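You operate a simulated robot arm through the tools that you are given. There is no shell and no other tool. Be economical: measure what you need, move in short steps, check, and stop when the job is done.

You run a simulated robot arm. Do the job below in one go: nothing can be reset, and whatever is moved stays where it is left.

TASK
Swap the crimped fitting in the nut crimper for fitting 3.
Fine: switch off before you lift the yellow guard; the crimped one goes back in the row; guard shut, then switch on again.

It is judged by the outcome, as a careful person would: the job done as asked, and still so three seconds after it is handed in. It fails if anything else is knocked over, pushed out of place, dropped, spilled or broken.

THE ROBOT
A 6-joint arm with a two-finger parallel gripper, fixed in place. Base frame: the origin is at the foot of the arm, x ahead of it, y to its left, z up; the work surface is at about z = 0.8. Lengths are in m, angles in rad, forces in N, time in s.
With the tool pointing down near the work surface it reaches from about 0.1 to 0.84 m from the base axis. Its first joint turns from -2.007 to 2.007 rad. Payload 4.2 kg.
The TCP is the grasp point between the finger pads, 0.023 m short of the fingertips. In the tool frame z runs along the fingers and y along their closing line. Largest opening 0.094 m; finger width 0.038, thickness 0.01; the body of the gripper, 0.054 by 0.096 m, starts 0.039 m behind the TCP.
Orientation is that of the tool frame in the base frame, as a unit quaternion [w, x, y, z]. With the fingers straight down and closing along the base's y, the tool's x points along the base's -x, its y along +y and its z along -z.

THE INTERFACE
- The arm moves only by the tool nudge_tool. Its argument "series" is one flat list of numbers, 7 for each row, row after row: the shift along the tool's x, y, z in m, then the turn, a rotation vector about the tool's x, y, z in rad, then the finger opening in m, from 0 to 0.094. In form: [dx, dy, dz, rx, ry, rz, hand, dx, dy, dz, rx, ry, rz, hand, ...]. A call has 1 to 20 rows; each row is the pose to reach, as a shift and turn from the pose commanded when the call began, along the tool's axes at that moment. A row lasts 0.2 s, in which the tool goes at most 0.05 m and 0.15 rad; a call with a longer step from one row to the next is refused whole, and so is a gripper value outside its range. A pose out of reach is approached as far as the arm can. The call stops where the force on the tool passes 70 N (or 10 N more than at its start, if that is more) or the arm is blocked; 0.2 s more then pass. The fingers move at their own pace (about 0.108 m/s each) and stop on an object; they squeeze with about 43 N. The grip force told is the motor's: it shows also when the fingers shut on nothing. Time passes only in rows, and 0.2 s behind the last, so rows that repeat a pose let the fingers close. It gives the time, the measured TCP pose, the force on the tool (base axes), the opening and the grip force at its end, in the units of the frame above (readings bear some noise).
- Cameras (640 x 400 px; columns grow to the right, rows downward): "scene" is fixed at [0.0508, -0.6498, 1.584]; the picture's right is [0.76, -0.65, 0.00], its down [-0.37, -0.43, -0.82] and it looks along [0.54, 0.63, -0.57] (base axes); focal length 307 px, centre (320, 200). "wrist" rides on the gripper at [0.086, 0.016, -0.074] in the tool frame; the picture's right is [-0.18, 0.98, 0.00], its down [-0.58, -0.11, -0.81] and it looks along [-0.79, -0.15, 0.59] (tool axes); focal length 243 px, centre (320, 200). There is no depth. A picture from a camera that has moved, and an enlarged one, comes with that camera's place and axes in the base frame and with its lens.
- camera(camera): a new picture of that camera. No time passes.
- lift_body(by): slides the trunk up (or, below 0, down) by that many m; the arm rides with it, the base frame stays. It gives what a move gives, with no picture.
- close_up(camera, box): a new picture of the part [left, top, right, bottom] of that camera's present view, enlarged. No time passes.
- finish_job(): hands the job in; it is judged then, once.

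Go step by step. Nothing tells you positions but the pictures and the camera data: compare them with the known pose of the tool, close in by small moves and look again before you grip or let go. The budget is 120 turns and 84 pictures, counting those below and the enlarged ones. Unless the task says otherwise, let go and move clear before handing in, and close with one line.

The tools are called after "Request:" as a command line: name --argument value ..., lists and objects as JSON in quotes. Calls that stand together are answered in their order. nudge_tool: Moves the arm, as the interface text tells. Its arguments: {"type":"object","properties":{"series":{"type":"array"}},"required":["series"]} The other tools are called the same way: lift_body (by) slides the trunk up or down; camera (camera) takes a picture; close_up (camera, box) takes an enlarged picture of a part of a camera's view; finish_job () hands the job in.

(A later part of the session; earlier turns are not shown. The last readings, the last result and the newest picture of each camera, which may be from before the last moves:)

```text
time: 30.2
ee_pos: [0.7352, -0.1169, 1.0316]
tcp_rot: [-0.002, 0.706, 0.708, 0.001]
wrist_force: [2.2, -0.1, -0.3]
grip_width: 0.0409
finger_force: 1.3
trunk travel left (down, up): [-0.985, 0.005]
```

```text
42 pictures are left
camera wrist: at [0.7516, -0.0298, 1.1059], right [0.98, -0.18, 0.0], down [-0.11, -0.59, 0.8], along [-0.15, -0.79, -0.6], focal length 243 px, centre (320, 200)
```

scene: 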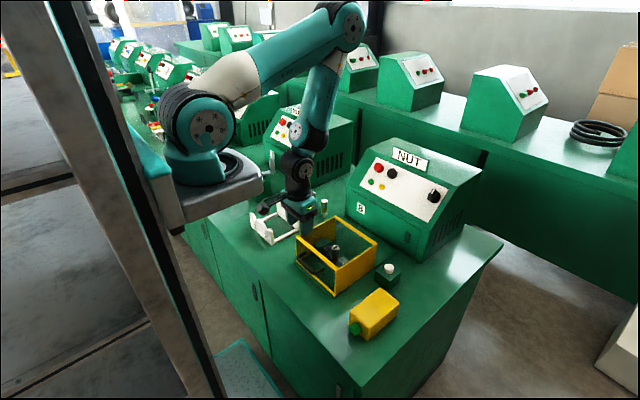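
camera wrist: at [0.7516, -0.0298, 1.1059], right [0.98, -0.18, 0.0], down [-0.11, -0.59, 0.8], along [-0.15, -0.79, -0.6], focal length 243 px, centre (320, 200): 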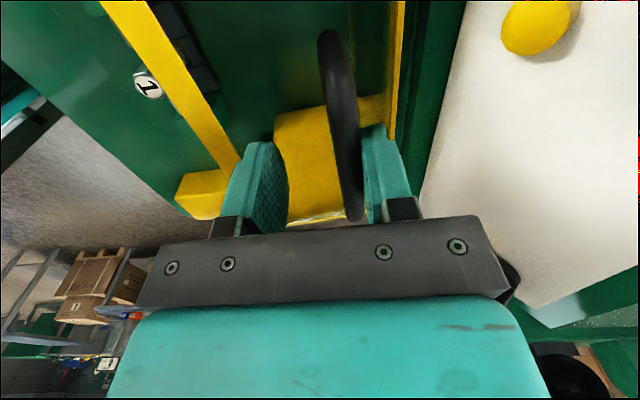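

Request:
nudge_tool --series '[0, 0.005, 0.001, 0, 0, 0, 0.04, 0, 0.01, 0.002, 0, 0, 0, 0.04, 0, 0.015, 0.003, 0, 0, 0, 0.04, 0, 0.02, 0.004, 0, 0, 0, 0.04, 0, 0.025, 0.005, 0, 0, 0, 0.04, 0, 0.025, 0.005, 0, 0, 0, 0.04]'

Request:
camera --camera "wrist"

Request:
close_up --camera "scene" --box '[300, 150, 440, 305]'

```text
time: 31.6
ee_pos: [0.7603, -0.1165, 1.0267]
tcp_rot: [-0.002, 0.706, 0.708, 0.002]
wrist_force: [-0.1, -0.1, 0.6]
grip_width: 0.0401
finger_force: 0.0
trunk travel left (down, up): [-0.985, 0.005]
```

```text
41 pictures are left
camera wrist: at [0.7764, -0.0298, 1.1009], right [0.98, -0.18, 0.0], down [-0.11, -0.59, 0.8], along [-0.15, -0.79, -0.59], focal length 243 px, centre (320, 200)
```

wrist: 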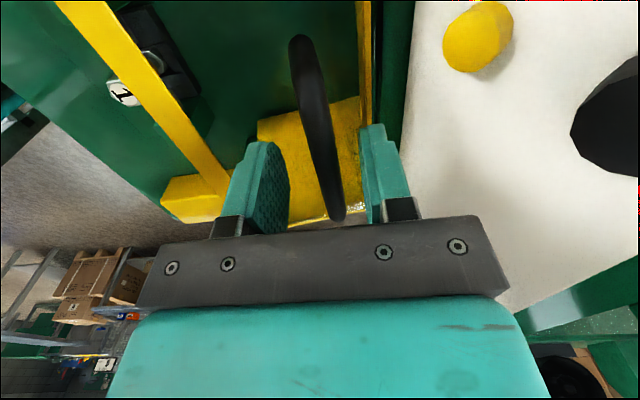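

```text
2.58 times, centred on (370, 228) of scene
camera zoom: at [0.0508, -0.6498, 1.584], right [0.76, -0.65, 0.0], down [-0.37, -0.43, -0.82], along [0.54, 0.63, -0.57], focal length 792 px, centre (191, 129)
```

zoom: 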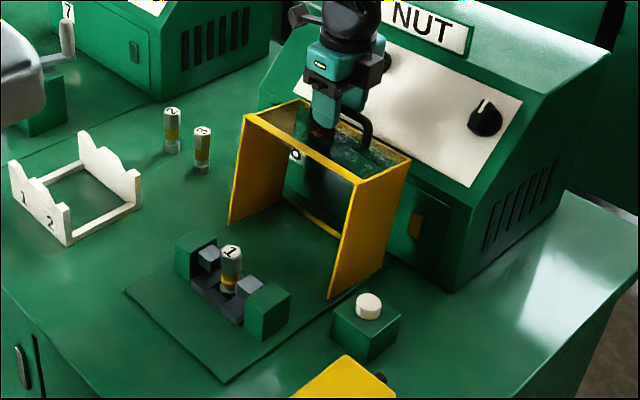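

The guard now rests on its stop past 90°. I lift out and go above fitting 1 in the crimper.

Request:
nudge_tool --series '[0, -0.002, -0.04, 0, 0, 0, 0.04, 0, -0.004, -0.085, 0, 0, 0, 0.04, 0, -0.05, -0.095, 0, 0, 0, 0.04, 0, -0.1, -0.095, 0, 0, 0, 0.04, 0, -0.15, -0.085, 0, 0, 0, 0.05, 0, -0.187, -0.06, 0, 0, 0, 0.05, 0, -0.187, -0.02, 0, 0, 0, 0.05, 0, -0.187, 0.027, 0, 0, 0, 0.05]'

Request:
camera --camera "wrist"

Request:
close_up --camera "scene" --box '[290, 190, 400, 300]'

```text
refused: row 5 steps farther than a row can; nothing moved
```

```text
39 pictures are left
camera wrist: at [0.7764, -0.0298, 1.1009], right [0.98, -0.18, 0.0], down [-0.11, -0.59, 0.8], along [-0.15, -0.79, -0.59], focal length 243 px, centre (320, 200)
```

wrist: 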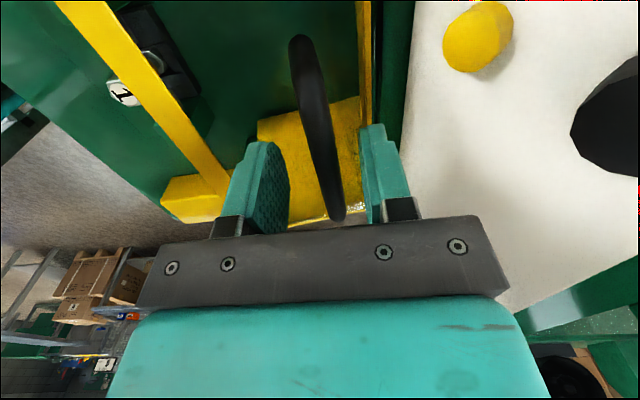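

```text
3.64 times, centred on (345, 245) of scene
camera zoom: at [0.0508, -0.6498, 1.584], right [0.76, -0.65, 0.0], down [-0.37, -0.43, -0.82], along [0.54, 0.63, -0.57], focal length 1117 px, centre (229, 36)
```

zoom: 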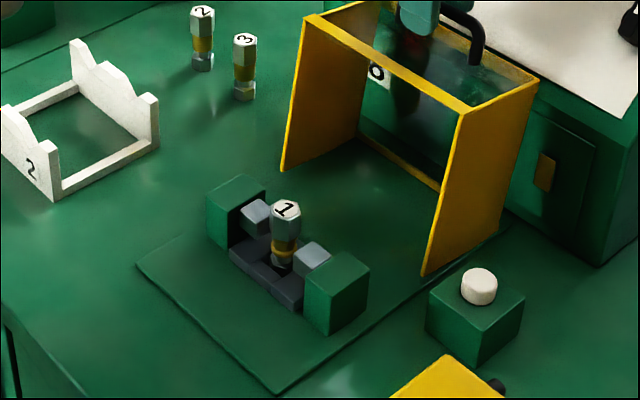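

One step was marginally too long; I resend with shorter steps.

Request:
nudge_tool --series '[0, -0.002, -0.04, 0, 0, 0, 0.04, 0, -0.004, -0.08, 0, 0, 0, 0.04, 0, -0.044, -0.095, 0, 0, 0, 0.04, 0, -0.09, -0.095, 0, 0, 0, 0.04, 0, -0.135, -0.085, 0, 0, 0, 0.05, 0, -0.175, -0.06, 0, 0, 0, 0.05, 0, -0.187, -0.02, 0, 0, 0, 0.05, 0, -0.187, 0.027, 0, 0, 0, 0.05]'

Request:
camera --camera "wrist"

Request:
close_up --camera "scene" --box '[300, 170, 400, 290]'

```text
time: 33.4
ee_pos: [0.5724, -0.1166, 1.0004]
tcp_rot: [0.0, 0.706, 0.708, 0.002]
wrist_force: [0.0, 1.0, -0.3]
grip_width: 0.05
finger_force: 0.1
trunk travel left (down, up): [-0.985, 0.005]
```

```text
37 pictures are left
camera wrist: at [0.5885, -0.0303, 1.075], right [0.98, -0.18, 0.0], down [-0.11, -0.59, 0.8], along [-0.14, -0.79, -0.6], focal length 243 px, centre (320, 200)
```

wrist: 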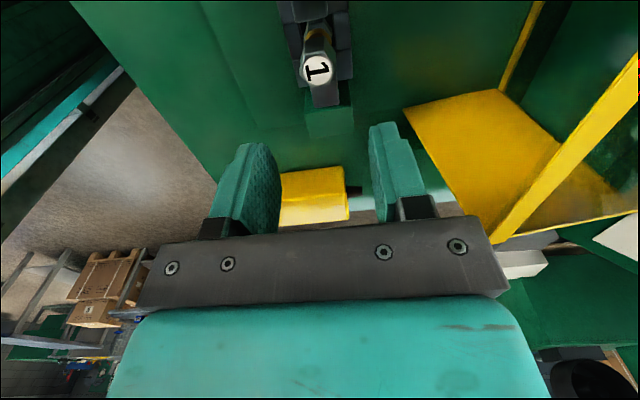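

```text
3.33 times, centred on (350, 230) of scene
camera zoom: at [0.0508, -0.6498, 1.584], right [0.76, -0.65, 0.0], down [-0.37, -0.43, -0.82], along [0.54, 0.63, -0.57], focal length 1024 px, centre (220, 100)
```

zoom: 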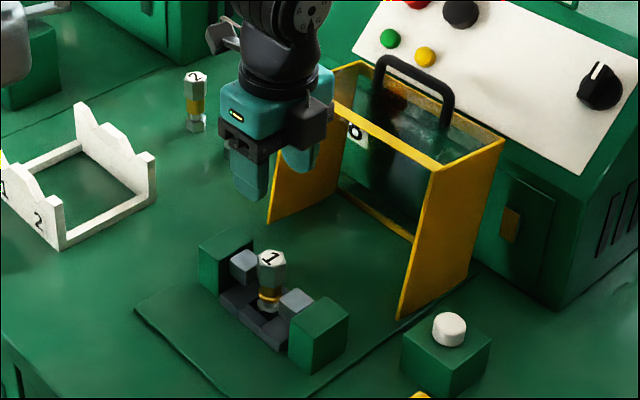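

Fitting 1 is centred under the gripper (0.571, -0.117, top ≈0.888). I descend around its hex head and close.

Request:
nudge_tool --series '[0, -0.001, 0.045, 0, 0, 0, 0.05, 0, -0.001, 0.09, 0, 0, 0, 0.05, 0, -0.001, 0.124, 0, 0, 0, 0.05]'

Request:
camera --camera "wrist"

Request:
close_up --camera "scene" --box '[310, 210, 380, 280]'

```text
time: 34.2
ee_pos: [0.5719, -0.117, 0.8754]
tcp_rot: [-0.002, 0.706, 0.708, 0.002]
wrist_force: [0.3, -0.1, 0.3]
grip_width: 0.0502
finger_force: 0.1
trunk travel left (down, up): [-0.985, 0.005]
```

```text
35 pictures are left
camera wrist: at [0.5881, -0.0296, 0.9499], right [0.98, -0.18, 0.0], down [-0.11, -0.59, 0.8], along [-0.15, -0.79, -0.6], focal length 243 px, centre (320, 200)
```

wrist: 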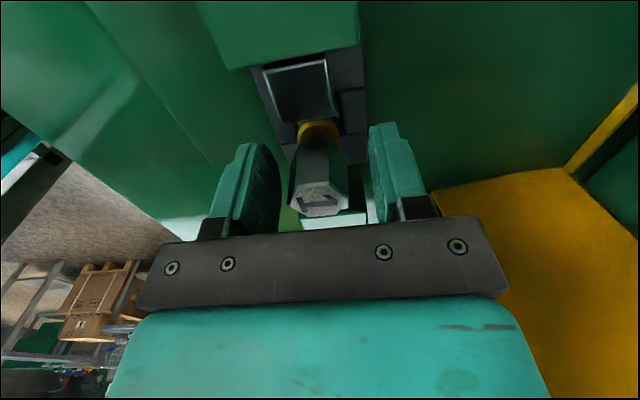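

```text
5.71 times, centred on (345, 245) of scene
camera zoom: at [0.0508, -0.6498, 1.584], right [0.76, -0.65, 0.0], down [-0.37, -0.43, -0.82], along [0.54, 0.63, -0.57], focal length 1755 px, centre (177, -57)
```

zoom: 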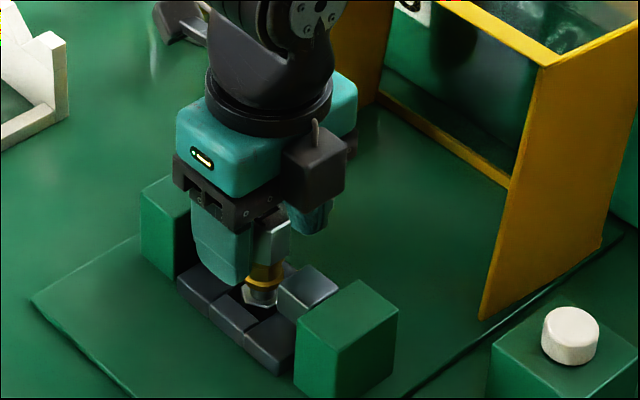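

Well centred and above the black block. Closing and lifting it straight up.

Request:
nudge_tool --series '[0, 0, 0, 0, 0, 0, 0.02, 0, 0, 0, 0, 0, 0, 0.0, 0, 0, 0, 0, 0, 0, 0.0]'

Request:
nudge_tool --series '[0, 0, -0.02, 0, 0, 0, 0, 0, 0, -0.05, 0, 0, 0, 0, 0, 0, -0.09, 0, 0, 0, 0, 0, 0, -0.13, 0, 0, 0, 0]'

Request:
camera --camera "wrist"

Request:
close_up --camera "scene" --box '[290, 170, 400, 290]'

```text
time: 35.0
ee_pos: [0.5706, -0.117, 0.8746]
tcp_rot: [-0.003, 0.706, 0.708, 0.001]
wrist_force: [-3.9, 0.3, -1.3]
grip_width: 0.0291
finger_force: 43.1
trunk travel left (down, up): [-0.985, 0.005]
```

```text
time: 36.0
ee_pos: [0.5727, -0.1175, 1.0059]
tcp_rot: [-0.002, 0.706, 0.708, 0.001]
wrist_force: [-0.5, 0.6, -2.0]
grip_width: 0.0289
finger_force: 42.7
trunk travel left (down, up): [-0.985, 0.005]
```

```text
33 pictures are left
camera wrist: at [0.5892, -0.0303, 1.08], right [0.98, -0.18, 0.0], down [-0.11, -0.59, 0.8], along [-0.15, -0.79, -0.6], focal length 243 px, centre (320, 200)
```

wrist: 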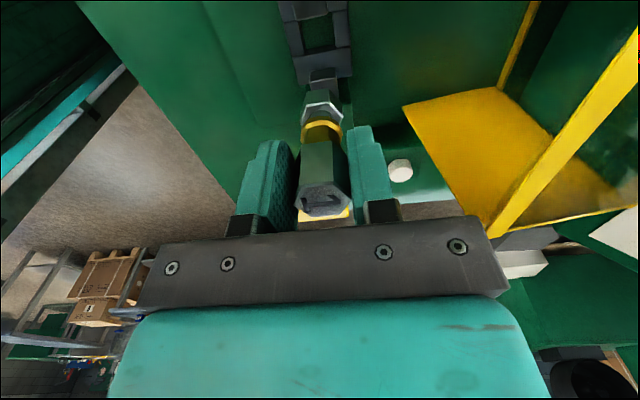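

```text
3.33 times, centred on (345, 230) of scene
camera zoom: at [0.0508, -0.6498, 1.584], right [0.76, -0.65, 0.0], down [-0.37, -0.43, -0.82], along [0.54, 0.63, -0.57], focal length 1024 px, centre (237, 100)
```

zoom: 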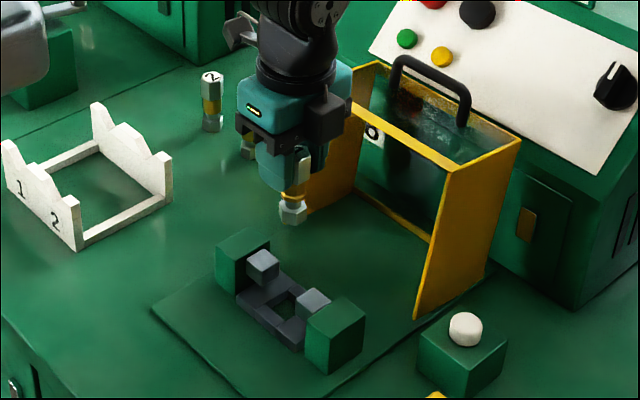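

Fitting 1 is out. Fittings 3 and 2 stand at x≈0.725, y≈0.109 and 0.187, so spot 1 of the row is at y≈0.265, which is free; I carry it there at height.

Request:
nudge_tool --series '[0.04, 0, -0.01, 0, 0, 0, 0, 0.085, 0, -0.02, 0, 0, 0, 0, 0.13, 0, -0.02, 0, 0, 0, 0, 0.175, 0, -0.02, 0, 0, 0, 0, 0.22, 0, -0.02, 0, 0, 0, 0, 0.255, 0.03, -0.02, 0, 0, 0, 0, 0.29, 0.06, -0.02, 0, 0, 0, 0, 0.32, 0.095, -0.02, 0, 0, 0, 0, 0.35, 0.13, -0.02, 0, 0, 0, 0, 0.3825, 0.1523, -0.02, 0, 0, 0, 0]'

Request:
camera --camera "scene"

Request:
camera --camera "wrist"

```text
time: 38.2
ee_pos: [0.7244, 0.2666, 1.0283]
tcp_rot: [-0.002, 0.706, 0.708, 0.002]
wrist_force: [-0.1, 0.0, -0.8]
grip_width: 0.0291
finger_force: 42.6
trunk travel left (down, up): [-0.985, 0.005]
```

```text
31 pictures are left
```

scene: 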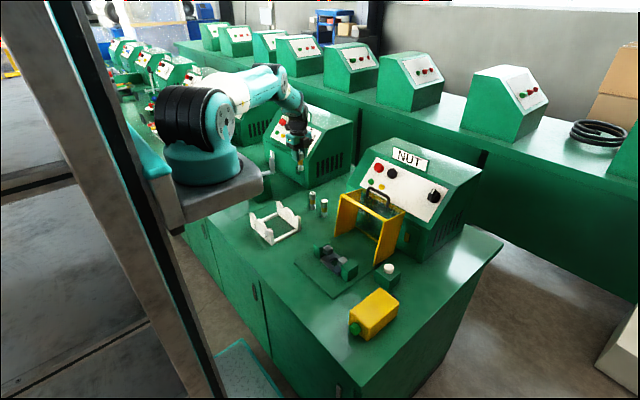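

```text
30 pictures are left
camera wrist: at [0.7405, 0.3534, 1.1022], right [0.98, -0.18, 0.0], down [-0.11, -0.58, 0.8], along [-0.15, -0.79, -0.59], focal length 243 px, centre (320, 200)
```

wrist: 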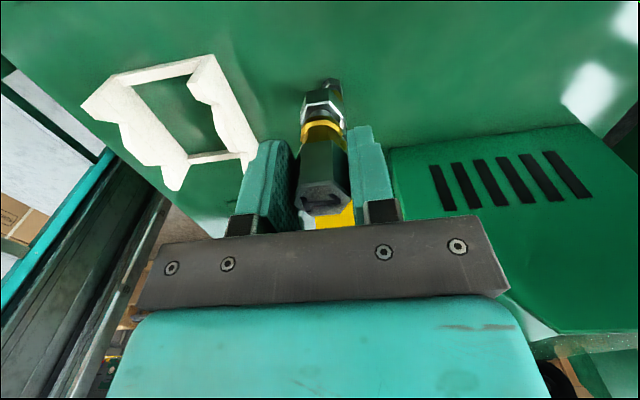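

The spot below is free. I descend to just above the table and check.

Request:
nudge_tool --series '[0, 0, 0.045, 0, 0, 0, 0, 0, 0, 0.09, 0, 0, 0, 0, 0, 0, 0.13, 0, 0, 0, 0, 0, 0, 0.152, 0, 0, 0, 0]'

Request:
close_up --camera "scene" --box '[260, 140, 350, 225]'

```text
time: 39.2
ee_pos: [0.701, 0.2497, 0.9017]
tcp_rot: [-0.001, 0.706, 0.708, 0.002]
wrist_force: [0.3, -0.4, -1.4]
grip_width: 0.0291
finger_force: 42.9
out of reach, approached as far as the arm can: row 2, 3, 4
trunk travel left (down, up): [-0.985, 0.005]
```

```text
4.71 times, centred on (305, 182) of scene
camera zoom: at [0.0508, -0.6498, 1.584], right [0.76, -0.65, 0.0], down [-0.37, -0.43, -0.82], along [0.54, 0.63, -0.57], focal length 1445 px, centre (391, 282)
```

zoom: 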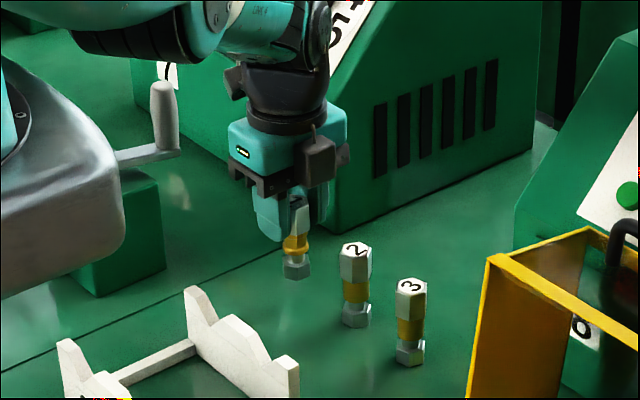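

With the trunk raised this spot is at the outer reach. I go back up, lower the trunk again and then descend.

Request:
nudge_tool --series '[0, 0, -0.045, 0, 0, 0, 0, 0, 0, -0.09, 0, 0, 0, 0, 0, 0, -0.13, 0, 0, 0, 0]'

Request:
lift_body --by -0.1

```text
time: 40.0
ee_pos: [0.6995, 0.2482, 1.0323]
tcp_rot: [-0.002, 0.706, 0.709, 0.001]
wrist_force: [-0.1, 0.5, -1.1]
grip_width: 0.0291
finger_force: 43.3
trunk travel left (down, up): [-0.985, 0.005]
```

```text
time: 41.4
ee_pos: [0.7019, 0.2498, 0.9324]
tcp_rot: [-0.002, 0.706, 0.708, 0.001]
wrist_force: [-0.7, -1.0, -1.8]
grip_width: 0.0291
finger_force: 42.9
trunk travel left (down, up): [-0.885, 0.105]
```

Request:
nudge_tool --series '[0.0155, 0.0235, 0.0, 0, 0, 0, 0, 0.0155, 0.0235, 0.03, 0, 0, 0, 0, 0.0155, 0.0235, 0.058, 0, 0, 0, 0]'

Request:
close_up --camera "scene" --box '[270, 160, 350, 225]'

```text
time: 42.1
ee_pos: [0.725, 0.2657, 0.8752]
tcp_rot: [-0.001, 0.705, 0.709, 0.002]
wrist_force: [0.6, -1.3, -1.1]
grip_width: 0.0292
finger_force: 42.9
trunk travel left (down, up): [-0.885, 0.105]
```

```text
6.15 times, centred on (310, 192) of scene
camera zoom: at [0.0508, -0.6498, 1.584], right [0.76, -0.65, 0.0], down [-0.37, -0.43, -0.82], along [0.54, 0.63, -0.57], focal length 1890 px, centre (382, 246)
```

zoom: 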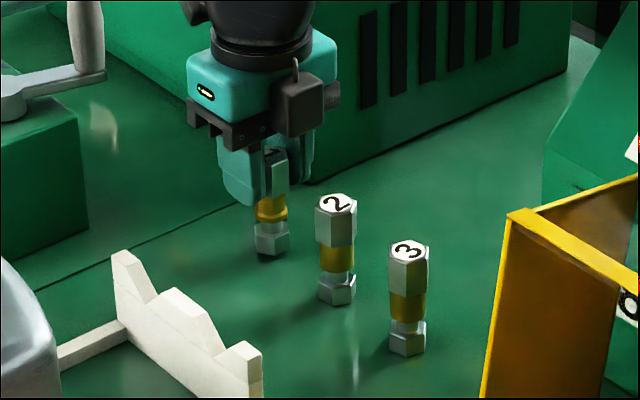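

It lines up with the row. I lower in small steps to the table.

Request:
nudge_tool --series '[0, 0, 0.003, 0, 0, 0, 0, 0, 0, 0.006, 0, 0, 0, 0, 0, 0, 0.008, 0, 0, 0, 0]'

```text
time: 43.0
ee_pos: [0.7256, 0.2665, 0.8702]
tcp_rot: [-0.002, 0.706, 0.708, 0.004]
wrist_force: [-7.8, -6.5, 31.4]
grip_width: 0.029
finger_force: 42.7
trunk travel left (down, up): [-0.885, 0.105]
```

Contact with the table. I ease the pressure and release.

Request:
nudge_tool --series '[0, 0, -0.0035, 0, 0, 0, 0, 0, 0, -0.0035, 0, 0, 0, 0.045, 0, 0, -0.0035, 0, 0, 0, 0.05]'

Request:
nudge_tool --series '[0, 0, -0.03, 0, 0, 0, 0.05, 0, 0, -0.07, 0, 0, 0, 0.05, 0, 0, -0.11, 0, 0, 0, 0.05]'

Request:
close_up --camera "scene" --box '[270, 160, 350, 225]'

```text
time: 43.8
ee_pos: [0.7255, 0.2642, 0.8689]
tcp_rot: [-0.002, 0.705, 0.709, 0.001]
wrist_force: [0.6, -0.3, -0.1]
grip_width: 0.0501
finger_force: 0.1
trunk travel left (down, up): [-0.885, 0.105]
```

```text
time: 44.5
ee_pos: [0.7252, 0.2637, 0.9788]
tcp_rot: [-0.002, 0.706, 0.708, 0.001]
wrist_force: [-0.2, 0.0, 0.3]
grip_width: 0.05
finger_force: 0.0
trunk travel left (down, up): [-0.885, 0.105]
```

```text
6.15 times, centred on (310, 192) of scene
camera zoom: at [0.0508, -0.6498, 1.584], right [0.76, -0.65, 0.0], down [-0.37, -0.43, -0.82], along [0.54, 0.63, -0.57], focal length 1890 px, centre (382, 246)
```

zoom: 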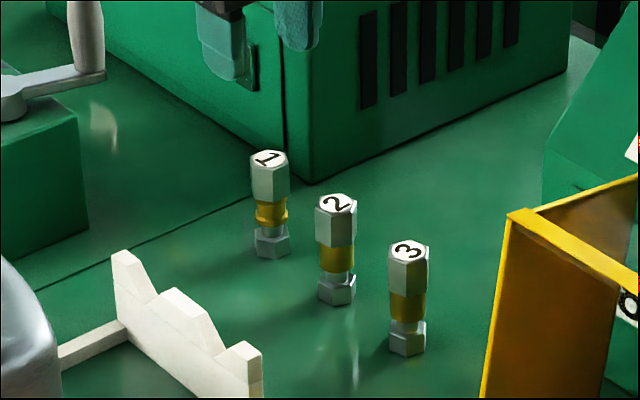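

Fitting 1 stands in the row. Now above fitting 3.

Request:
nudge_tool --series '[-0.045, 0, 0, 0, 0, 0, 0.05, -0.09, 0, 0, 0, 0, 0, 0.05, -0.13, 0, 0, 0, 0, 0, 0.05, -0.1547, -0.001, 0, 0, 0, 0, 0.05]'

Request:
camera --camera "wrist"

```text
time: 45.5
ee_pos: [0.7241, 0.1112, 0.9792]
tcp_rot: [-0.002, 0.706, 0.708, 0.001]
wrist_force: [-0.6, 0.3, 0.0]
grip_width: 0.0502
finger_force: 0.0
trunk travel left (down, up): [-0.885, 0.105]
```

```text
26 pictures are left
camera wrist: at [0.7415, 0.1969, 1.053], right [0.98, -0.18, 0.0], down [-0.11, -0.59, 0.8], along [-0.14, -0.79, -0.59], focal length 243 px, centre (320, 200)
```

wrist: 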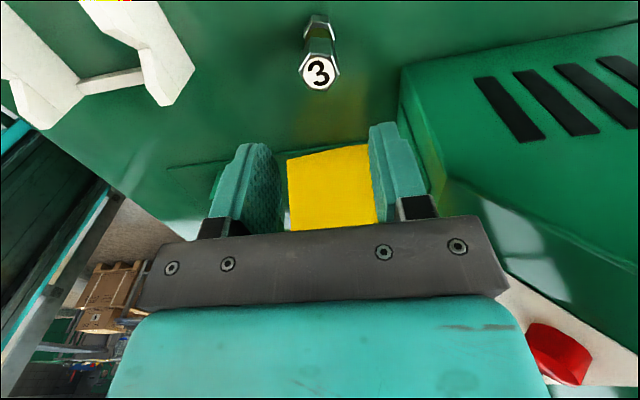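

Fitting 3 is centred below. I descend to the same grip height, close and lift.

Request:
nudge_tool --series '[0.001, 0.0014, 0.04, 0, 0, 0, 0.05, 0.001, 0.0014, 0.08, 0, 0, 0, 0.05, 0.001, 0.0014, 0.1087, 0, 0, 0, 0.05]'

Request:
close_up --camera "scene" --box '[270, 160, 370, 235]'

```text
time: 46.4
ee_pos: [0.7265, 0.1105, 0.8712]
tcp_rot: [-0.001, 0.706, 0.708, 0.003]
wrist_force: [-0.2, 0.4, -0.2]
grip_width: 0.0499
finger_force: 0.1
trunk travel left (down, up): [-0.885, 0.105]
```

```text
5.33 times, centred on (320, 198) of scene
camera zoom: at [0.0508, -0.6498, 1.584], right [0.76, -0.65, 0.0], down [-0.37, -0.43, -0.82], along [0.54, 0.63, -0.57], focal length 1638 px, centre (320, 213)
```

zoom: 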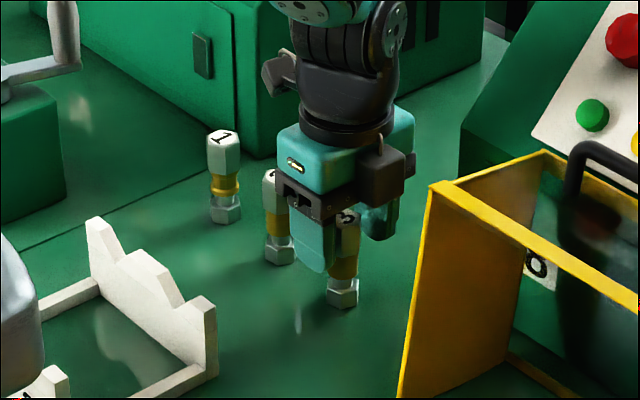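

Request:
nudge_tool --series '[0, 0, 0, 0, 0, 0, 0.02, 0, 0, 0, 0, 0, 0, 0.0, 0, 0, 0, 0, 0, 0, 0.0, 0, 0, -0.03, 0, 0, 0, 0.0, 0, 0, -0.075, 0, 0, 0, 0.0, 0, 0, -0.12, 0, 0, 0, 0.0, 0, 0, -0.155, 0, 0, 0, 0.0]'

Request:
camera --camera "wrist"

```text
time: 48.0
ee_pos: [0.7256, 0.1104, 1.0254]
tcp_rot: [0.0, 0.706, 0.708, 0.001]
wrist_force: [0.6, 0.9, -1.9]
grip_width: 0.0277
finger_force: 43.2
trunk travel left (down, up): [-0.885, 0.105]
```

```text
24 pictures are left
camera wrist: at [0.7414, 0.197, 1.1], right [0.98, -0.18, 0.0], down [-0.11, -0.58, 0.8], along [-0.15, -0.79, -0.59], focal length 243 px, centre (320, 200)
```

wrist: 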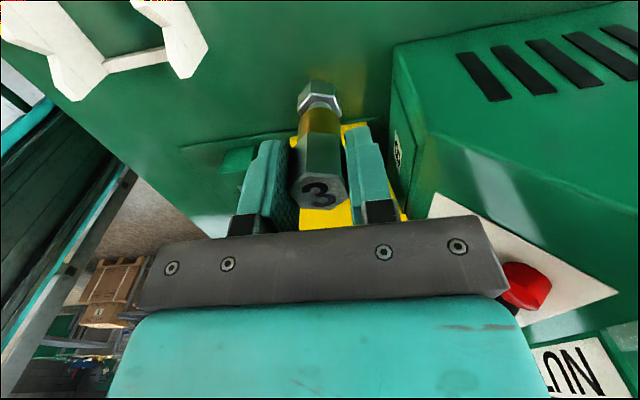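

Fitting 3 is held. I raise the trunk again for room, then carry it over to above the crimper.

Request:
lift_body --by 0.1

Request:
nudge_tool --series '[0, -0.045, 0, 0, 0, 0, 0, 0, -0.09, 0, 0, 0, 0, 0, 0, -0.135, 0, 0, 0, 0, 0, -0.03, -0.1546, 0, 0, 0, 0, 0, -0.075, -0.1546, 0, 0, 0, 0, 0, -0.12, -0.1546, 0, 0, 0, 0, 0, -0.165, -0.1546, 0, 0, 0, 0, 0, -0.21, -0.1546, 0, 0, 0, 0, 0, -0.23, -0.1546, 0.03, 0, 0, 0, 0, -0.23, -0.1546, 0.07, 0, 0, 0, 0, -0.23, -0.1546, 0.11, 0, 0, 0, 0, -0.23, -0.1546, 0.145, 0, 0, 0, 0]'

Request:
close_up --camera "wrist" --box '[220, 0, 420, 220]'

Request:
close_up --camera "scene" --box '[310, 200, 380, 280]'

```text
time: 49.3
ee_pos: [0.7242, 0.11, 1.1268]
tcp_rot: [-0.001, 0.705, 0.709, 0.002]
wrist_force: [-0.1, 0.9, -1.9]
grip_width: 0.0275
finger_force: 42.6
trunk travel left (down, up): [-0.985, 0.005]
```

```text
time: 51.9
ee_pos: [0.5721, -0.1216, 0.9796]
tcp_rot: [-0.001, 0.706, 0.708, 0.001]
wrist_force: [0.3, 0.3, -0.8]
grip_width: 0.0254
finger_force: 43.2
trunk travel left (down, up): [-0.985, 0.005]
```

```text
1.82 times, centred on (320, 110) of wrist
camera zoom: at [0.5882, -0.0336, 1.0538], right [0.98, -0.18, 0.0], down [-0.11, -0.59, 0.8], along [-0.14, -0.79, -0.6], focal length 441 px, centre (320, 364)
```

zoom: 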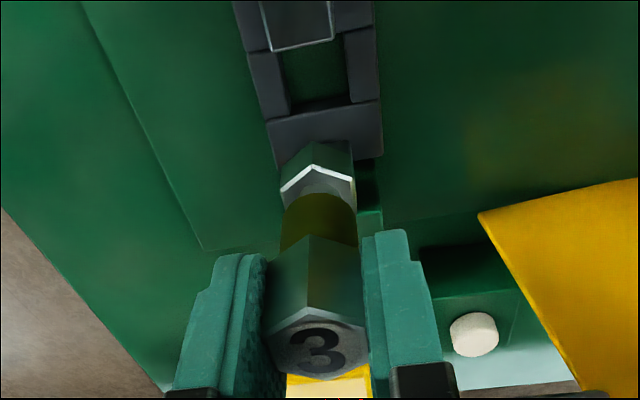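

```text
5.00 times, centred on (345, 240) of scene
camera zoom: at [0.0508, -0.6498, 1.584], right [0.76, -0.65, 0.0], down [-0.37, -0.43, -0.82], along [0.54, 0.63, -0.57], focal length 1535 px, centre (195, 0)
```

zoom: 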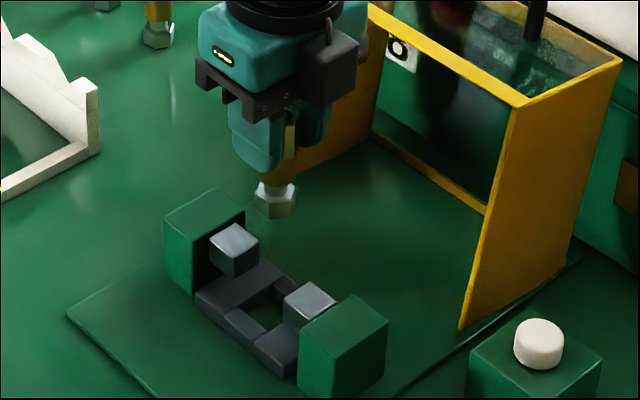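

Fitting 3 settled flat in the grip, roughly over the square socket. I lower it to just above the socket and check alignment.

Request:
nudge_tool --series '[0.002, 0, 0.03, 0, 0, 0, 0, 0.003, 0, 0.06, 0, 0, 0, 0]'

Request:
close_up --camera "wrist" --box '[260, 40, 380, 220]'

Request:
close_up --camera "scene" --box '[325, 232, 365, 272]'

```text
time: 52.5
ee_pos: [0.5724, -0.1163, 0.9188]
tcp_rot: [-0.002, 0.706, 0.708, 0.002]
wrist_force: [0.3, 0.2, -1.1]
grip_width: 0.0255
finger_force: 42.4
trunk travel left (down, up): [-0.985, 0.005]
```

```text
2.22 times, centred on (320, 130) of wrist
camera zoom: at [0.5886, -0.0298, 0.9938], right [0.98, -0.18, 0.0], down [-0.11, -0.59, 0.8], along [-0.15, -0.79, -0.6], focal length 539 px, centre (320, 356)
```

zoom: 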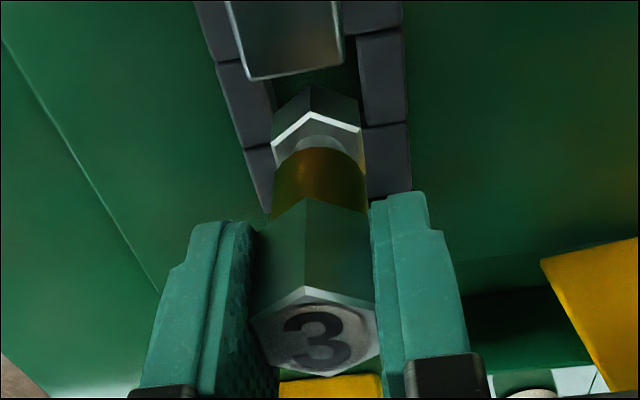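

```text
10.00 times, centred on (345, 252) of scene
camera zoom: at [0.0508, -0.6498, 1.584], right [0.76, -0.65, 0.0], down [-0.37, -0.43, -0.82], along [0.54, 0.63, -0.57], focal length 3071 px, centre (70, -320)
```

zoom: 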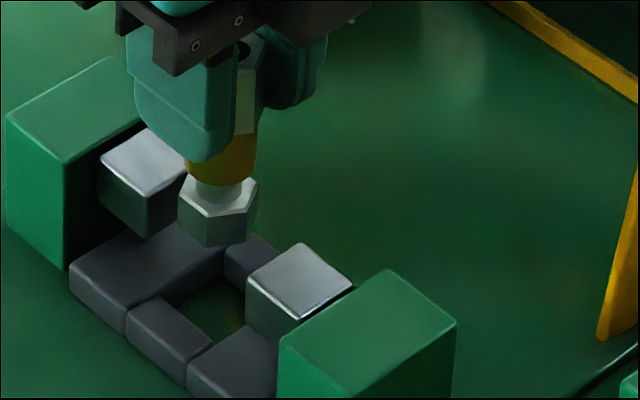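

In x it lines up; in y it needs about 4 mm toward −y. I correct and lower a bit more, then check again.

Request:
nudge_tool --series '[-0.004, 0, 0, 0, 0, 0, 0, -0.004, 0, 0.018, 0, 0, 0, 0]'

Request:
close_up --camera "scene" --box '[325, 232, 365, 272]'

Request:
close_up --camera "wrist" --box '[270, 40, 370, 140]'

```text
time: 53.1
ee_pos: [0.5718, -0.1206, 0.9019]
tcp_rot: [-0.002, 0.706, 0.708, 0.002]
wrist_force: [0.5, -1.1, -0.7]
grip_width: 0.0255
finger_force: 43.0
trunk travel left (down, up): [-0.985, 0.005]
```

```text
10.00 times, centred on (345, 252) of scene
camera zoom: at [0.0508, -0.6498, 1.584], right [0.76, -0.65, 0.0], down [-0.37, -0.43, -0.82], along [0.54, 0.63, -0.57], focal length 3071 px, centre (70, -320)
```

zoom: 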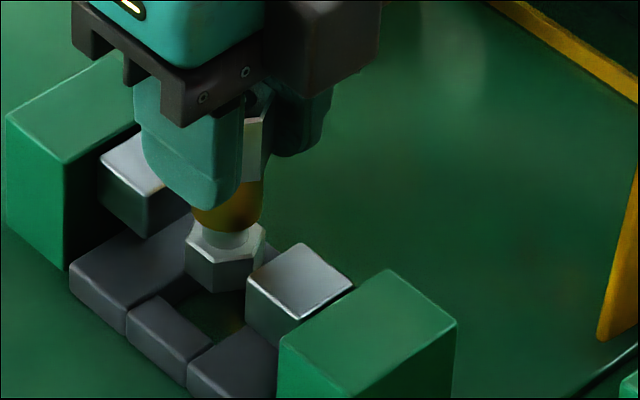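

```text
4.00 times, centred on (320, 90) of wrist
camera zoom: at [0.5885, -0.0338, 0.9758], right [0.98, -0.18, 0.0], down [-0.11, -0.59, 0.8], along [-0.14, -0.79, -0.6], focal length 970 px, centre (320, 640)
```

zoom: 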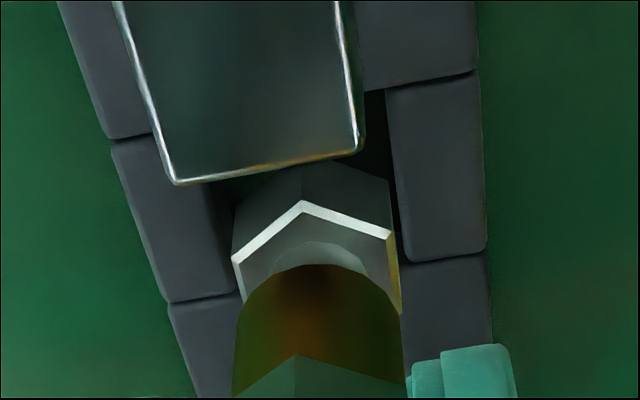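

Aligned in both views. I lower it into the socket, slowly.

Request:
nudge_tool --series '[0, 0, 0.005, 0, 0, 0, 0, 0, 0, 0.01, 0, 0, 0, 0, 0, 0, 0.015, 0, 0, 0, 0, 0, 0, 0.02, 0, 0, 0, 0]'

Request:
close_up --camera "scene" --box '[325, 222, 365, 272]'

```text
time: 54.1
ee_pos: [0.5713, -0.1203, 0.882]
tcp_rot: [-0.001, 0.706, 0.708, 0.002]
wrist_force: [-0.3, -0.8, -1.3]
grip_width: 0.0254
finger_force: 43.0
trunk travel left (down, up): [-0.985, 0.005]
```

```text
8.00 times, centred on (345, 247) of scene
camera zoom: at [0.0508, -0.6498, 1.584], right [0.76, -0.65, 0.0], down [-0.37, -0.43, -0.82], along [0.54, 0.63, -0.57], focal length 2456 px, centre (120, -176)
```

zoom: 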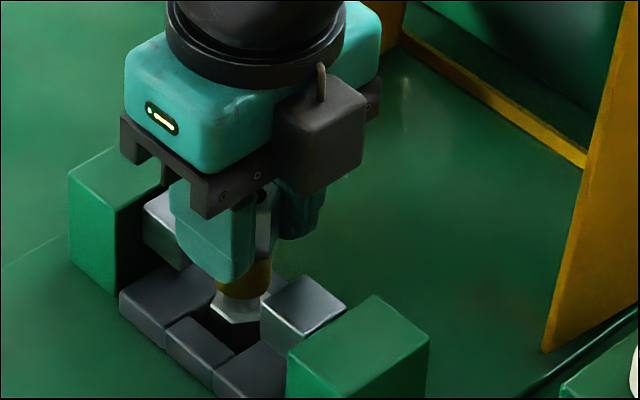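

No contact yet and the nut is entering the socket. A few more millimetres to the floor.

Request:
nudge_tool --series '[0, 0, 0.003, 0, 0, 0, 0, 0, 0, 0.006, 0, 0, 0, 0, 0, 0, 0.008, 0, 0, 0, 0]'

```text
time: 54.9
ee_pos: [0.5712, -0.12, 0.8754]
tcp_rot: [-0.001, 0.705, 0.709, 0.003]
wrist_force: [-2.6, -1.0, 41.9]
grip_width: 0.0246
finger_force: 43.4
trunk travel left (down, up): [-0.985, 0.005]
```

It is seated on the socket floor at the expected height. I ease off, release and rise.

Request:
nudge_tool --series '[0, 0, -0.003, 0, 0, 0, 0, 0, 0, -0.003, 0, 0, 0, 0.04, 0, 0, -0.003, 0, 0, 0, 0.05]'

Request:
nudge_tool --series '[0, 0, -0.03, 0, 0, 0, 0.05, 0, 0, -0.07, 0, 0, 0, 0.05, 0, 0, -0.11, 0, 0, 0, 0.05, 0, 0, -0.15, 0, 0, 0, 0.05]'

Request:
close_up --camera "scene" --box '[280, 150, 440, 290]'

```text
time: 55.7
ee_pos: [0.5721, -0.1198, 0.8757]
tcp_rot: [-0.001, 0.706, 0.708, 0.002]
wrist_force: [0.0, -0.4, -0.6]
grip_width: 0.05
finger_force: 0.0
trunk travel left (down, up): [-0.985, 0.005]
```

```text
time: 56.7
ee_pos: [0.5701, -0.1207, 1.0267]
tcp_rot: [-0.003, 0.706, 0.709, 0.002]
wrist_force: [0.4, 0.3, -0.8]
grip_width: 0.05
finger_force: 0.1
trunk travel left (down, up): [-0.985, 0.005]
```

```text
2.86 times, centred on (360, 220) of scene
camera zoom: at [0.0508, -0.6498, 1.584], right [0.76, -0.65, 0.0], down [-0.37, -0.43, -0.82], along [0.54, 0.63, -0.57], focal length 877 px, centre (206, 143)
```

zoom: 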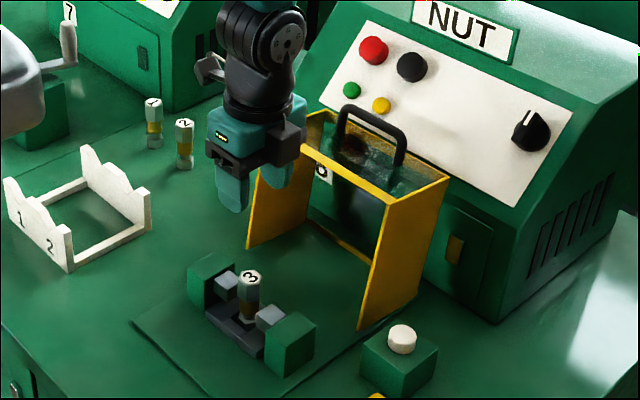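

Fitting 3 stands in the crimper. Now back to the guard handle the way I came.

Request:
nudge_tool --series '[0.0035, 0, -0.04, 0, 0, 0, 0.04, 0.0035, 0.01, -0.08, 0, 0, 0, 0.04, 0.0035, 0.05, -0.1, 0, 0, 0, 0.04, 0.0035, 0.095, -0.1, 0, 0, 0, 0.04, 0.0035, 0.14, -0.1, 0, 0, 0, 0.04, 0.0035, 0.18, -0.1, 0, 0, 0, 0.04, 0.0035, 0.189, -0.065, 0, 0, 0, 0.04]'

Request:
camera --camera "wrist"

```text
time: 58.3
ee_pos: [0.7602, -0.1164, 1.0927]
tcp_rot: [-0.002, 0.706, 0.708, 0.002]
wrist_force: [-0.1, 0.1, 0.0]
grip_width: 0.04
finger_force: 0.1
trunk travel left (down, up): [-0.985, 0.005]
```

```text
15 pictures are left
camera wrist: at [0.7764, -0.0294, 1.1664], right [0.98, -0.18, 0.0], down [-0.11, -0.59, 0.8], along [-0.15, -0.79, -0.6], focal length 243 px, centre (320, 200)
```

wrist: 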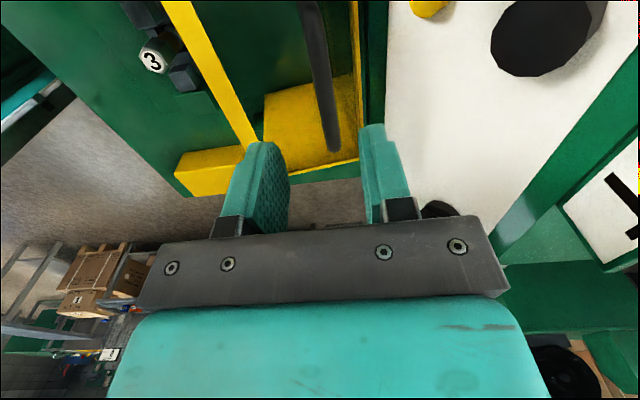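

Request:
nudge_tool --series '[0, 0, 0.035, 0, 0, 0, 0.04, 0, 0, 0.069, 0, 0, 0, 0.04, 0, 0, 0.069, 0, 0, 0, 0.02, 0, 0, 0.069, 0, 0, 0, 0.0, 0, 0, 0.069, 0, 0, 0, 0.0]'

```text
time: 59.5
ee_pos: [0.7615, -0.1172, 1.0235]
tcp_rot: [0.0, 0.706, 0.708, 0.001]
wrist_force: [5.5, 1.5, 5.1]
grip_width: 0.0118
finger_force: 44.3
trunk travel left (down, up): [-0.985, 0.005]
```

Handle gripped. With the hinge fitted at about (0.662, 0.808) and radius 0.2216, I swing the guard back along the arc, first half.

Request:
nudge_tool --series '[0, -0.0204, -0.0089, 0, 0, 0, 0, 0, -0.0415, -0.0158, 0, 0, 0, 0, 0, -0.0631, -0.0205, 0, 0, 0, 0, 0, -0.0851, -0.023, 0, 0, 0, 0, 0, -0.1073, -0.0234, 0, 0, 0, 0]'

```text
time: 60.7
ee_pos: [0.6528, -0.117, 1.0459]
tcp_rot: [-0.002, 0.705, 0.709, 0.002]
wrist_force: [-0.3, 0.6, -4.9]
grip_width: 0.0115
finger_force: 44.8
trunk travel left (down, up): [-0.985, 0.005]
```

Request:
nudge_tool --series '[0, -0.022, 0.0019, 0, 0, 0, 0, 0, -0.0445, 0.006, -0.04, 0, 0, 0, 0, -0.0665, 0.0122, -0.08, 0, 0, 0, 0, -0.0877, 0.0205, -0.12, 0, 0, 0, 0, -0.108, 0.0309, -0.16, 0, 0, 0, 0, -0.1272, 0.0434, -0.2, 0, 0, 0]'

Request:
close_up --camera "scene" --box '[280, 170, 410, 300]'

```text
time: 62.1
ee_pos: [0.5245, -0.1163, 1.0023]
tcp_rot: [0.068, 0.702, 0.705, 0.073]
wrist_force: [-2.0, 8.3, -0.3]
grip_width: 0.0121
finger_force: 44.8
trunk travel left (down, up): [-0.985, 0.005]
```

```text
3.08 times, centred on (345, 235) of scene
camera zoom: at [0.0508, -0.6498, 1.584], right [0.76, -0.65, 0.0], down [-0.37, -0.43, -0.82], along [0.54, 0.63, -0.57], focal length 945 px, centre (243, 92)
```

zoom: 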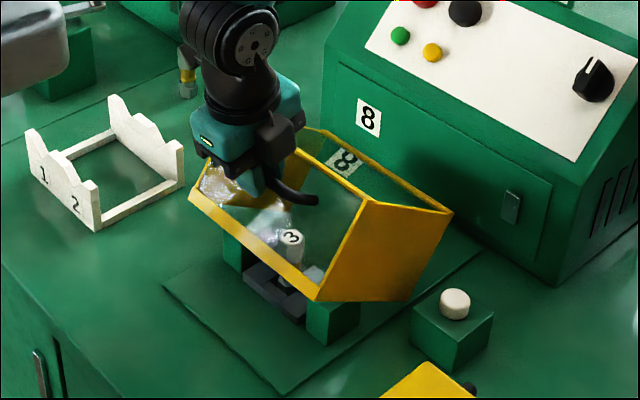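

Smooth. I follow the rest of the arc down to shut.

Request:
nudge_tool --series '[0, -0.0195, 0.0103, 0, 0, 0, 0, 0, -0.038, 0.0225, 0, 0, 0, 0, 0, -0.0552, 0.0366, 0, 0, 0, 0, 0, -0.0708, 0.0523, 0, 0, 0, 0, 0, -0.0849, 0.0693, 0, 0, 0, 0, 0, -0.0971, 0.0879, 0, 0, 0, 0, 0, -0.1018, 0.0961, 0, 0, 0, 0, 0, -0.1018, 0.0961, 0, 0, 0, 0]'

Request:
close_up --camera "scene" --box '[280, 190, 400, 305]'

```text
time: 63.9
ee_pos: [0.4439, -0.1164, 0.8876]
tcp_rot: [0.069, 0.703, 0.704, 0.072]
wrist_force: [-7.9, 12.6, 8.7]
grip_width: 0.0118
finger_force: 45.2
trunk travel left (down, up): [-0.985, 0.005]
```

```text
3.48 times, centred on (340, 248) of scene
camera zoom: at [0.0508, -0.6498, 1.584], right [0.76, -0.65, 0.0], down [-0.37, -0.43, -0.82], along [0.54, 0.63, -0.57], focal length 1068 px, centre (250, 35)
```

zoom: 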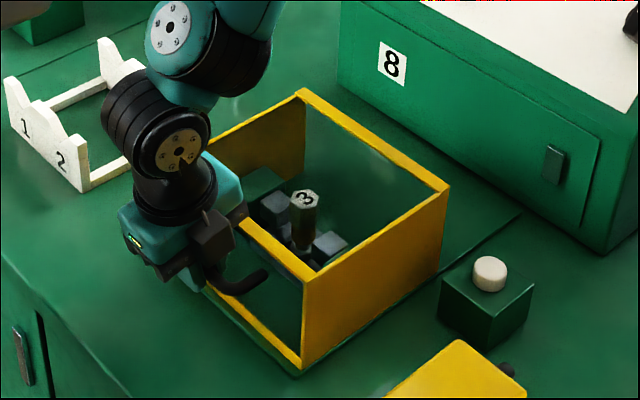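

It looks shut; a slight press down confirms before I let go.

Request:
nudge_tool --series '[0, -0.0006, 0.0035, 0, 0, 0, 0, 0, -0.0006, 0.0035, 0, 0, 0, 0]'

```text
time: 64.5
ee_pos: [0.4439, -0.1168, 0.8857]
tcp_rot: [0.07, 0.702, 0.705, 0.073]
wrist_force: [-4.8, 1.6, 39.3]
grip_width: 0.0118
finger_force: 44.2
trunk travel left (down, up): [-0.985, 0.005]
```

Firm stop: the guard is shut. I release the handle and withdraw along the tool axis, then up.

Request:
nudge_tool --series '[0, 0.0006, -0.0035, 0, 0, 0, 0, 0, 0.0006, -0.0035, 0, 0, 0, 0.034, 0, 0.0006, -0.0035, 0, 0, 0, 0.034, 0, 0, -0.03, 0, 0, 0, 0.034, 0, -0.001, -0.065, 0, 0, 0, 0.034, 0, -0.001, -0.1, 0, 0, 0, 0.034, 0, 0, -0.14, 0, 0, 0, 0.05]'

Request:
close_up --camera "scene" --box '[240, 160, 400, 305]'

```text
time: 66.1
ee_pos: [0.4249, -0.118, 1.0109]
tcp_rot: [0.068, 0.703, 0.704, 0.072]
wrist_force: [-0.5, 0.0, 0.6]
grip_width: 0.0501
finger_force: 0.0
out of reach, approached as far as the arm can: row 7
trunk travel left (down, up): [-0.985, 0.005]
```

```text
2.76 times, centred on (320, 232) of scene
camera zoom: at [0.0508, -0.6498, 1.584], right [0.76, -0.65, 0.0], down [-0.37, -0.43, -0.82], along [0.54, 0.63, -0.57], focal length 847 px, centre (320, 110)
```

zoom: 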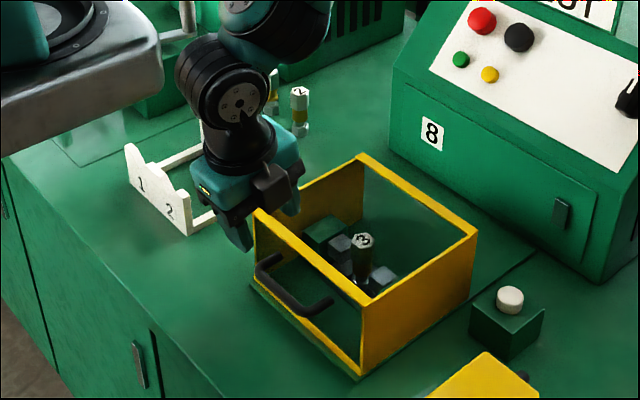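

The guard is shut and intact with fitting 3 inside. Now to the switch: first up and forward, levelling the tool.

Request:
nudge_tool --series '[-0.0102, 0.0274, -0.025, 0.025, 0, 0, 0.05, -0.0205, 0.0548, -0.05, 0.05, 0, 0, 0.05, -0.0307, 0.0821, -0.075, 0.075, 0, 0, 0.05, -0.041, 0.1095, -0.1, 0.1, 0, 0, 0.05, -0.0512, 0.1369, -0.125, 0.125, 0, 0, 0.05, -0.0615, 0.1643, -0.15, 0.15, 0, 0, 0.05, -0.0717, 0.1916, -0.175, 0.175, 0, 0, 0.05, -0.082, 0.219, -0.2, 0.2, 0, 0, 0.05]'

Request:
lift_body --by -0.1

Request:
nudge_tool --series '[0, 0, 0, 0, 0, -0.143, 0.05, 0, 0, 0, 0, 0, -0.286, 0.05, 0, 0, 0, 0, 0, -0.428, 0.05, 0, 0, 0, 0, 0, -0.571, 0.05, 0, 0, 0, 0, 0, -0.714, 0.05, 0, 0, 0, 0, 0, -0.857, 0.05, 0, 0, 0, 0, 0, -1.0, 0.05, 0, 0, 0, 0, 0, -1.142, 0.05, 0, 0, 0, 0, 0, -1.285, 0.05, 0, 0, 0, 0, 0, -1.428, 0.05, 0, 0, 0, 0, 0, -1.571, 0.05]'

```text
time: 67.9
ee_pos: [0.6003, -0.2007, 1.2499]
tcp_rot: [-0.003, 0.706, 0.708, 0.001]
wrist_force: [-0.1, -0.7, 0.6]
grip_width: 0.05
finger_force: 0.0
out of reach, approached as far as the arm can: row 1
trunk travel left (down, up): [-0.985, 0.005]
```

```text
time: 69.2
ee_pos: [0.6005, -0.2011, 1.1487]
tcp_rot: [-0.002, 0.706, 0.708, 0.002]
wrist_force: [0.3, -0.1, 0.6]
grip_width: 0.0501
finger_force: 0.1
trunk travel left (down, up): [-0.885, 0.105]
```

```text
time: 71.6
ee_pos: [0.6004, -0.2008, 1.1495]
tcp_rot: [0.0, -0.004, 1.0, 0.003]
wrist_force: [-0.2, 0.0, -0.2]
grip_width: 0.0498
finger_force: 0.1
trunk travel left (down, up): [-0.885, 0.105]
```

Request:
nudge_tool --series '[-0.0189, -0.0076, 0.0049, 0, -0.117, 0, 0.05, -0.0378, -0.0152, 0.0098, 0, -0.234, 0, 0.05, -0.0566, -0.0229, 0.0146, 0, -0.351, 0, 0.05, -0.0755, -0.0305, 0.0195, 0, -0.4685, 0, 0.05, -0.0944, -0.0381, 0.0244, 0, -0.5856, 0, 0.05, -0.1132, -0.0458, 0.0292, 0, -0.7028, 0, 0.05, -0.1321, -0.0534, 0.0341, 0, -0.82, 0, 0.05, -0.151, -0.061, 0.039, 0, -0.937, 0, 0.05]'

Request:
close_up --camera "wrist" --box '[200, 0, 440, 150]'

```text
time: 73.4
ee_pos: [0.7523, -0.2613, 1.1105]
tcp_rot: [0.453, 0.0, 0.892, 0.002]
wrist_force: [0.3, 0.0, 1.4]
grip_width: 0.0502
finger_force: 0.1
trunk travel left (down, up): [-0.885, 0.105]
```

```text
2.67 times, centred on (320, 75) of wrist
camera zoom: at [0.6419, -0.2452, 1.0845], right [0.1, 0.98, 0.15], down [-0.31, -0.11, 0.94], along [0.95, -0.15, 0.29], focal length 647 px, centre (320, 533)
```

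zoom: 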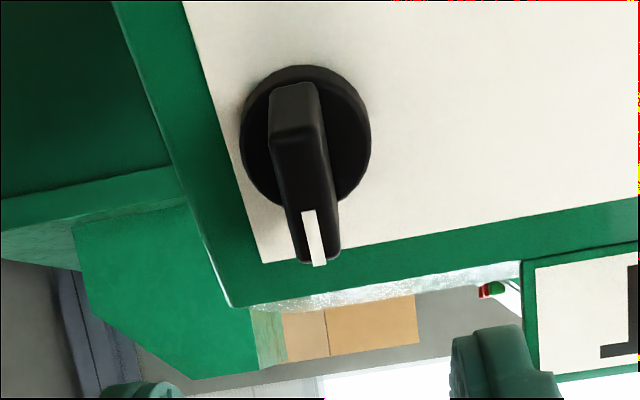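

The knob still stands upright; its axis is near (0.861, -0.266, 1.028). I move in, grip the handle and turn it back.

Request:
nudge_tool --series '[0.002, -0.0047, 0.035, 0, 0, 0, 0.05, 0.002, -0.0047, 0.07, 0, 0, 0, 0.05, 0.002, -0.0047, 0.099, 0, 0, 0, 0.05, 0.002, -0.0047, 0.099, 0, 0, 0, 0.02, 0.002, -0.0047, 0.099, 0, 0, 0, 0.0, 0.002, -0.0047, 0.099, 0, 0, 0, 0.0]'

Request:
camera --camera "wrist"

```text
time: 74.8
ee_pos: [0.8305, -0.265, 1.0493]
tcp_rot: [0.452, -0.001, 0.892, 0.003]
wrist_force: [-2.3, 3.7, -0.3]
grip_width: 0.0139
finger_force: 44.9
trunk travel left (down, up): [-0.885, 0.105]
```

```text
10 pictures are left
camera wrist: at [0.7206, -0.249, 1.0237], right [0.1, 0.98, 0.15], down [-0.31, -0.11, 0.95], along [0.95, -0.15, 0.29], focal length 243 px, centre (320, 200)
```

wrist: 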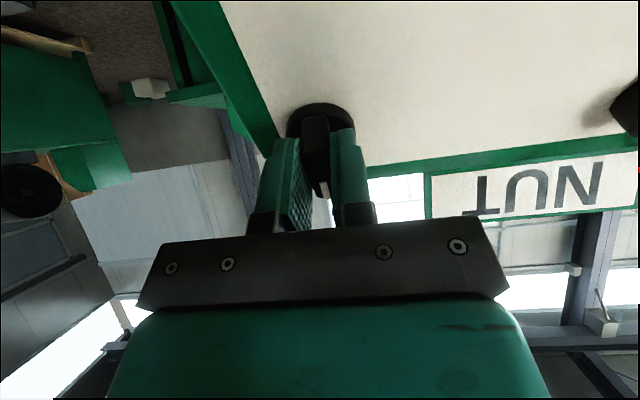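

Gripped squarely. Turning it clockwise (as seen from the front) a quarter turn.

Request:
nudge_tool --series '[0, 0, 0, 0, 0, 0.12, 0, 0, 0, 0, 0, 0, 0.24, 0, 0, 0, 0, 0, 0, 0.36, 0, 0, 0, 0, 0, 0, 0.48, 0, 0, 0, 0, 0, 0, 0.6, 0, 0, 0, 0, 0, 0, 0.72, 0, 0, 0, 0, 0, 0, 0.84, 0, 0, 0, 0, 0, 0, 0.96, 0, 0, 0, 0, 0, 0, 1.08, 0, 0, 0, 0, 0, 0, 1.2, 0, 0, 0, 0, 0, 0, 1.32, 0, 0, 0, 0, 0, 0, 1.44, 0, 0, 0, 0, 0, 0, 1.571, 0, 0, 0, 0, 0, 0, 1.571, 0]'

Request:
camera --camera "wrist"

```text
time: 77.8
ee_pos: [0.8338, -0.2632, 1.0533]
tcp_rot: [0.319, 0.629, 0.631, 0.325]
wrist_force: [27.3, 20.5, 25.8]
grip_width: 0.0155
finger_force: 44.9
trunk travel left (down, up): [-0.885, 0.105]
```

```text
9 pictures are left
camera wrist: at [0.7829, -0.1765, 1.1105], right [0.58, -0.19, 0.8], down [-0.71, -0.59, 0.38], along [0.4, -0.79, -0.47], focal length 243 px, centre (320, 200)
```

wrist: 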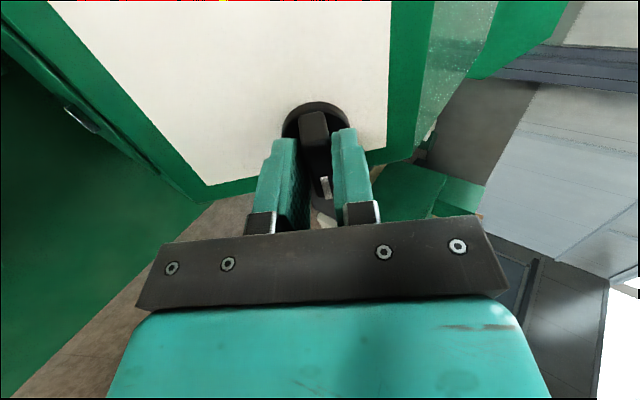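

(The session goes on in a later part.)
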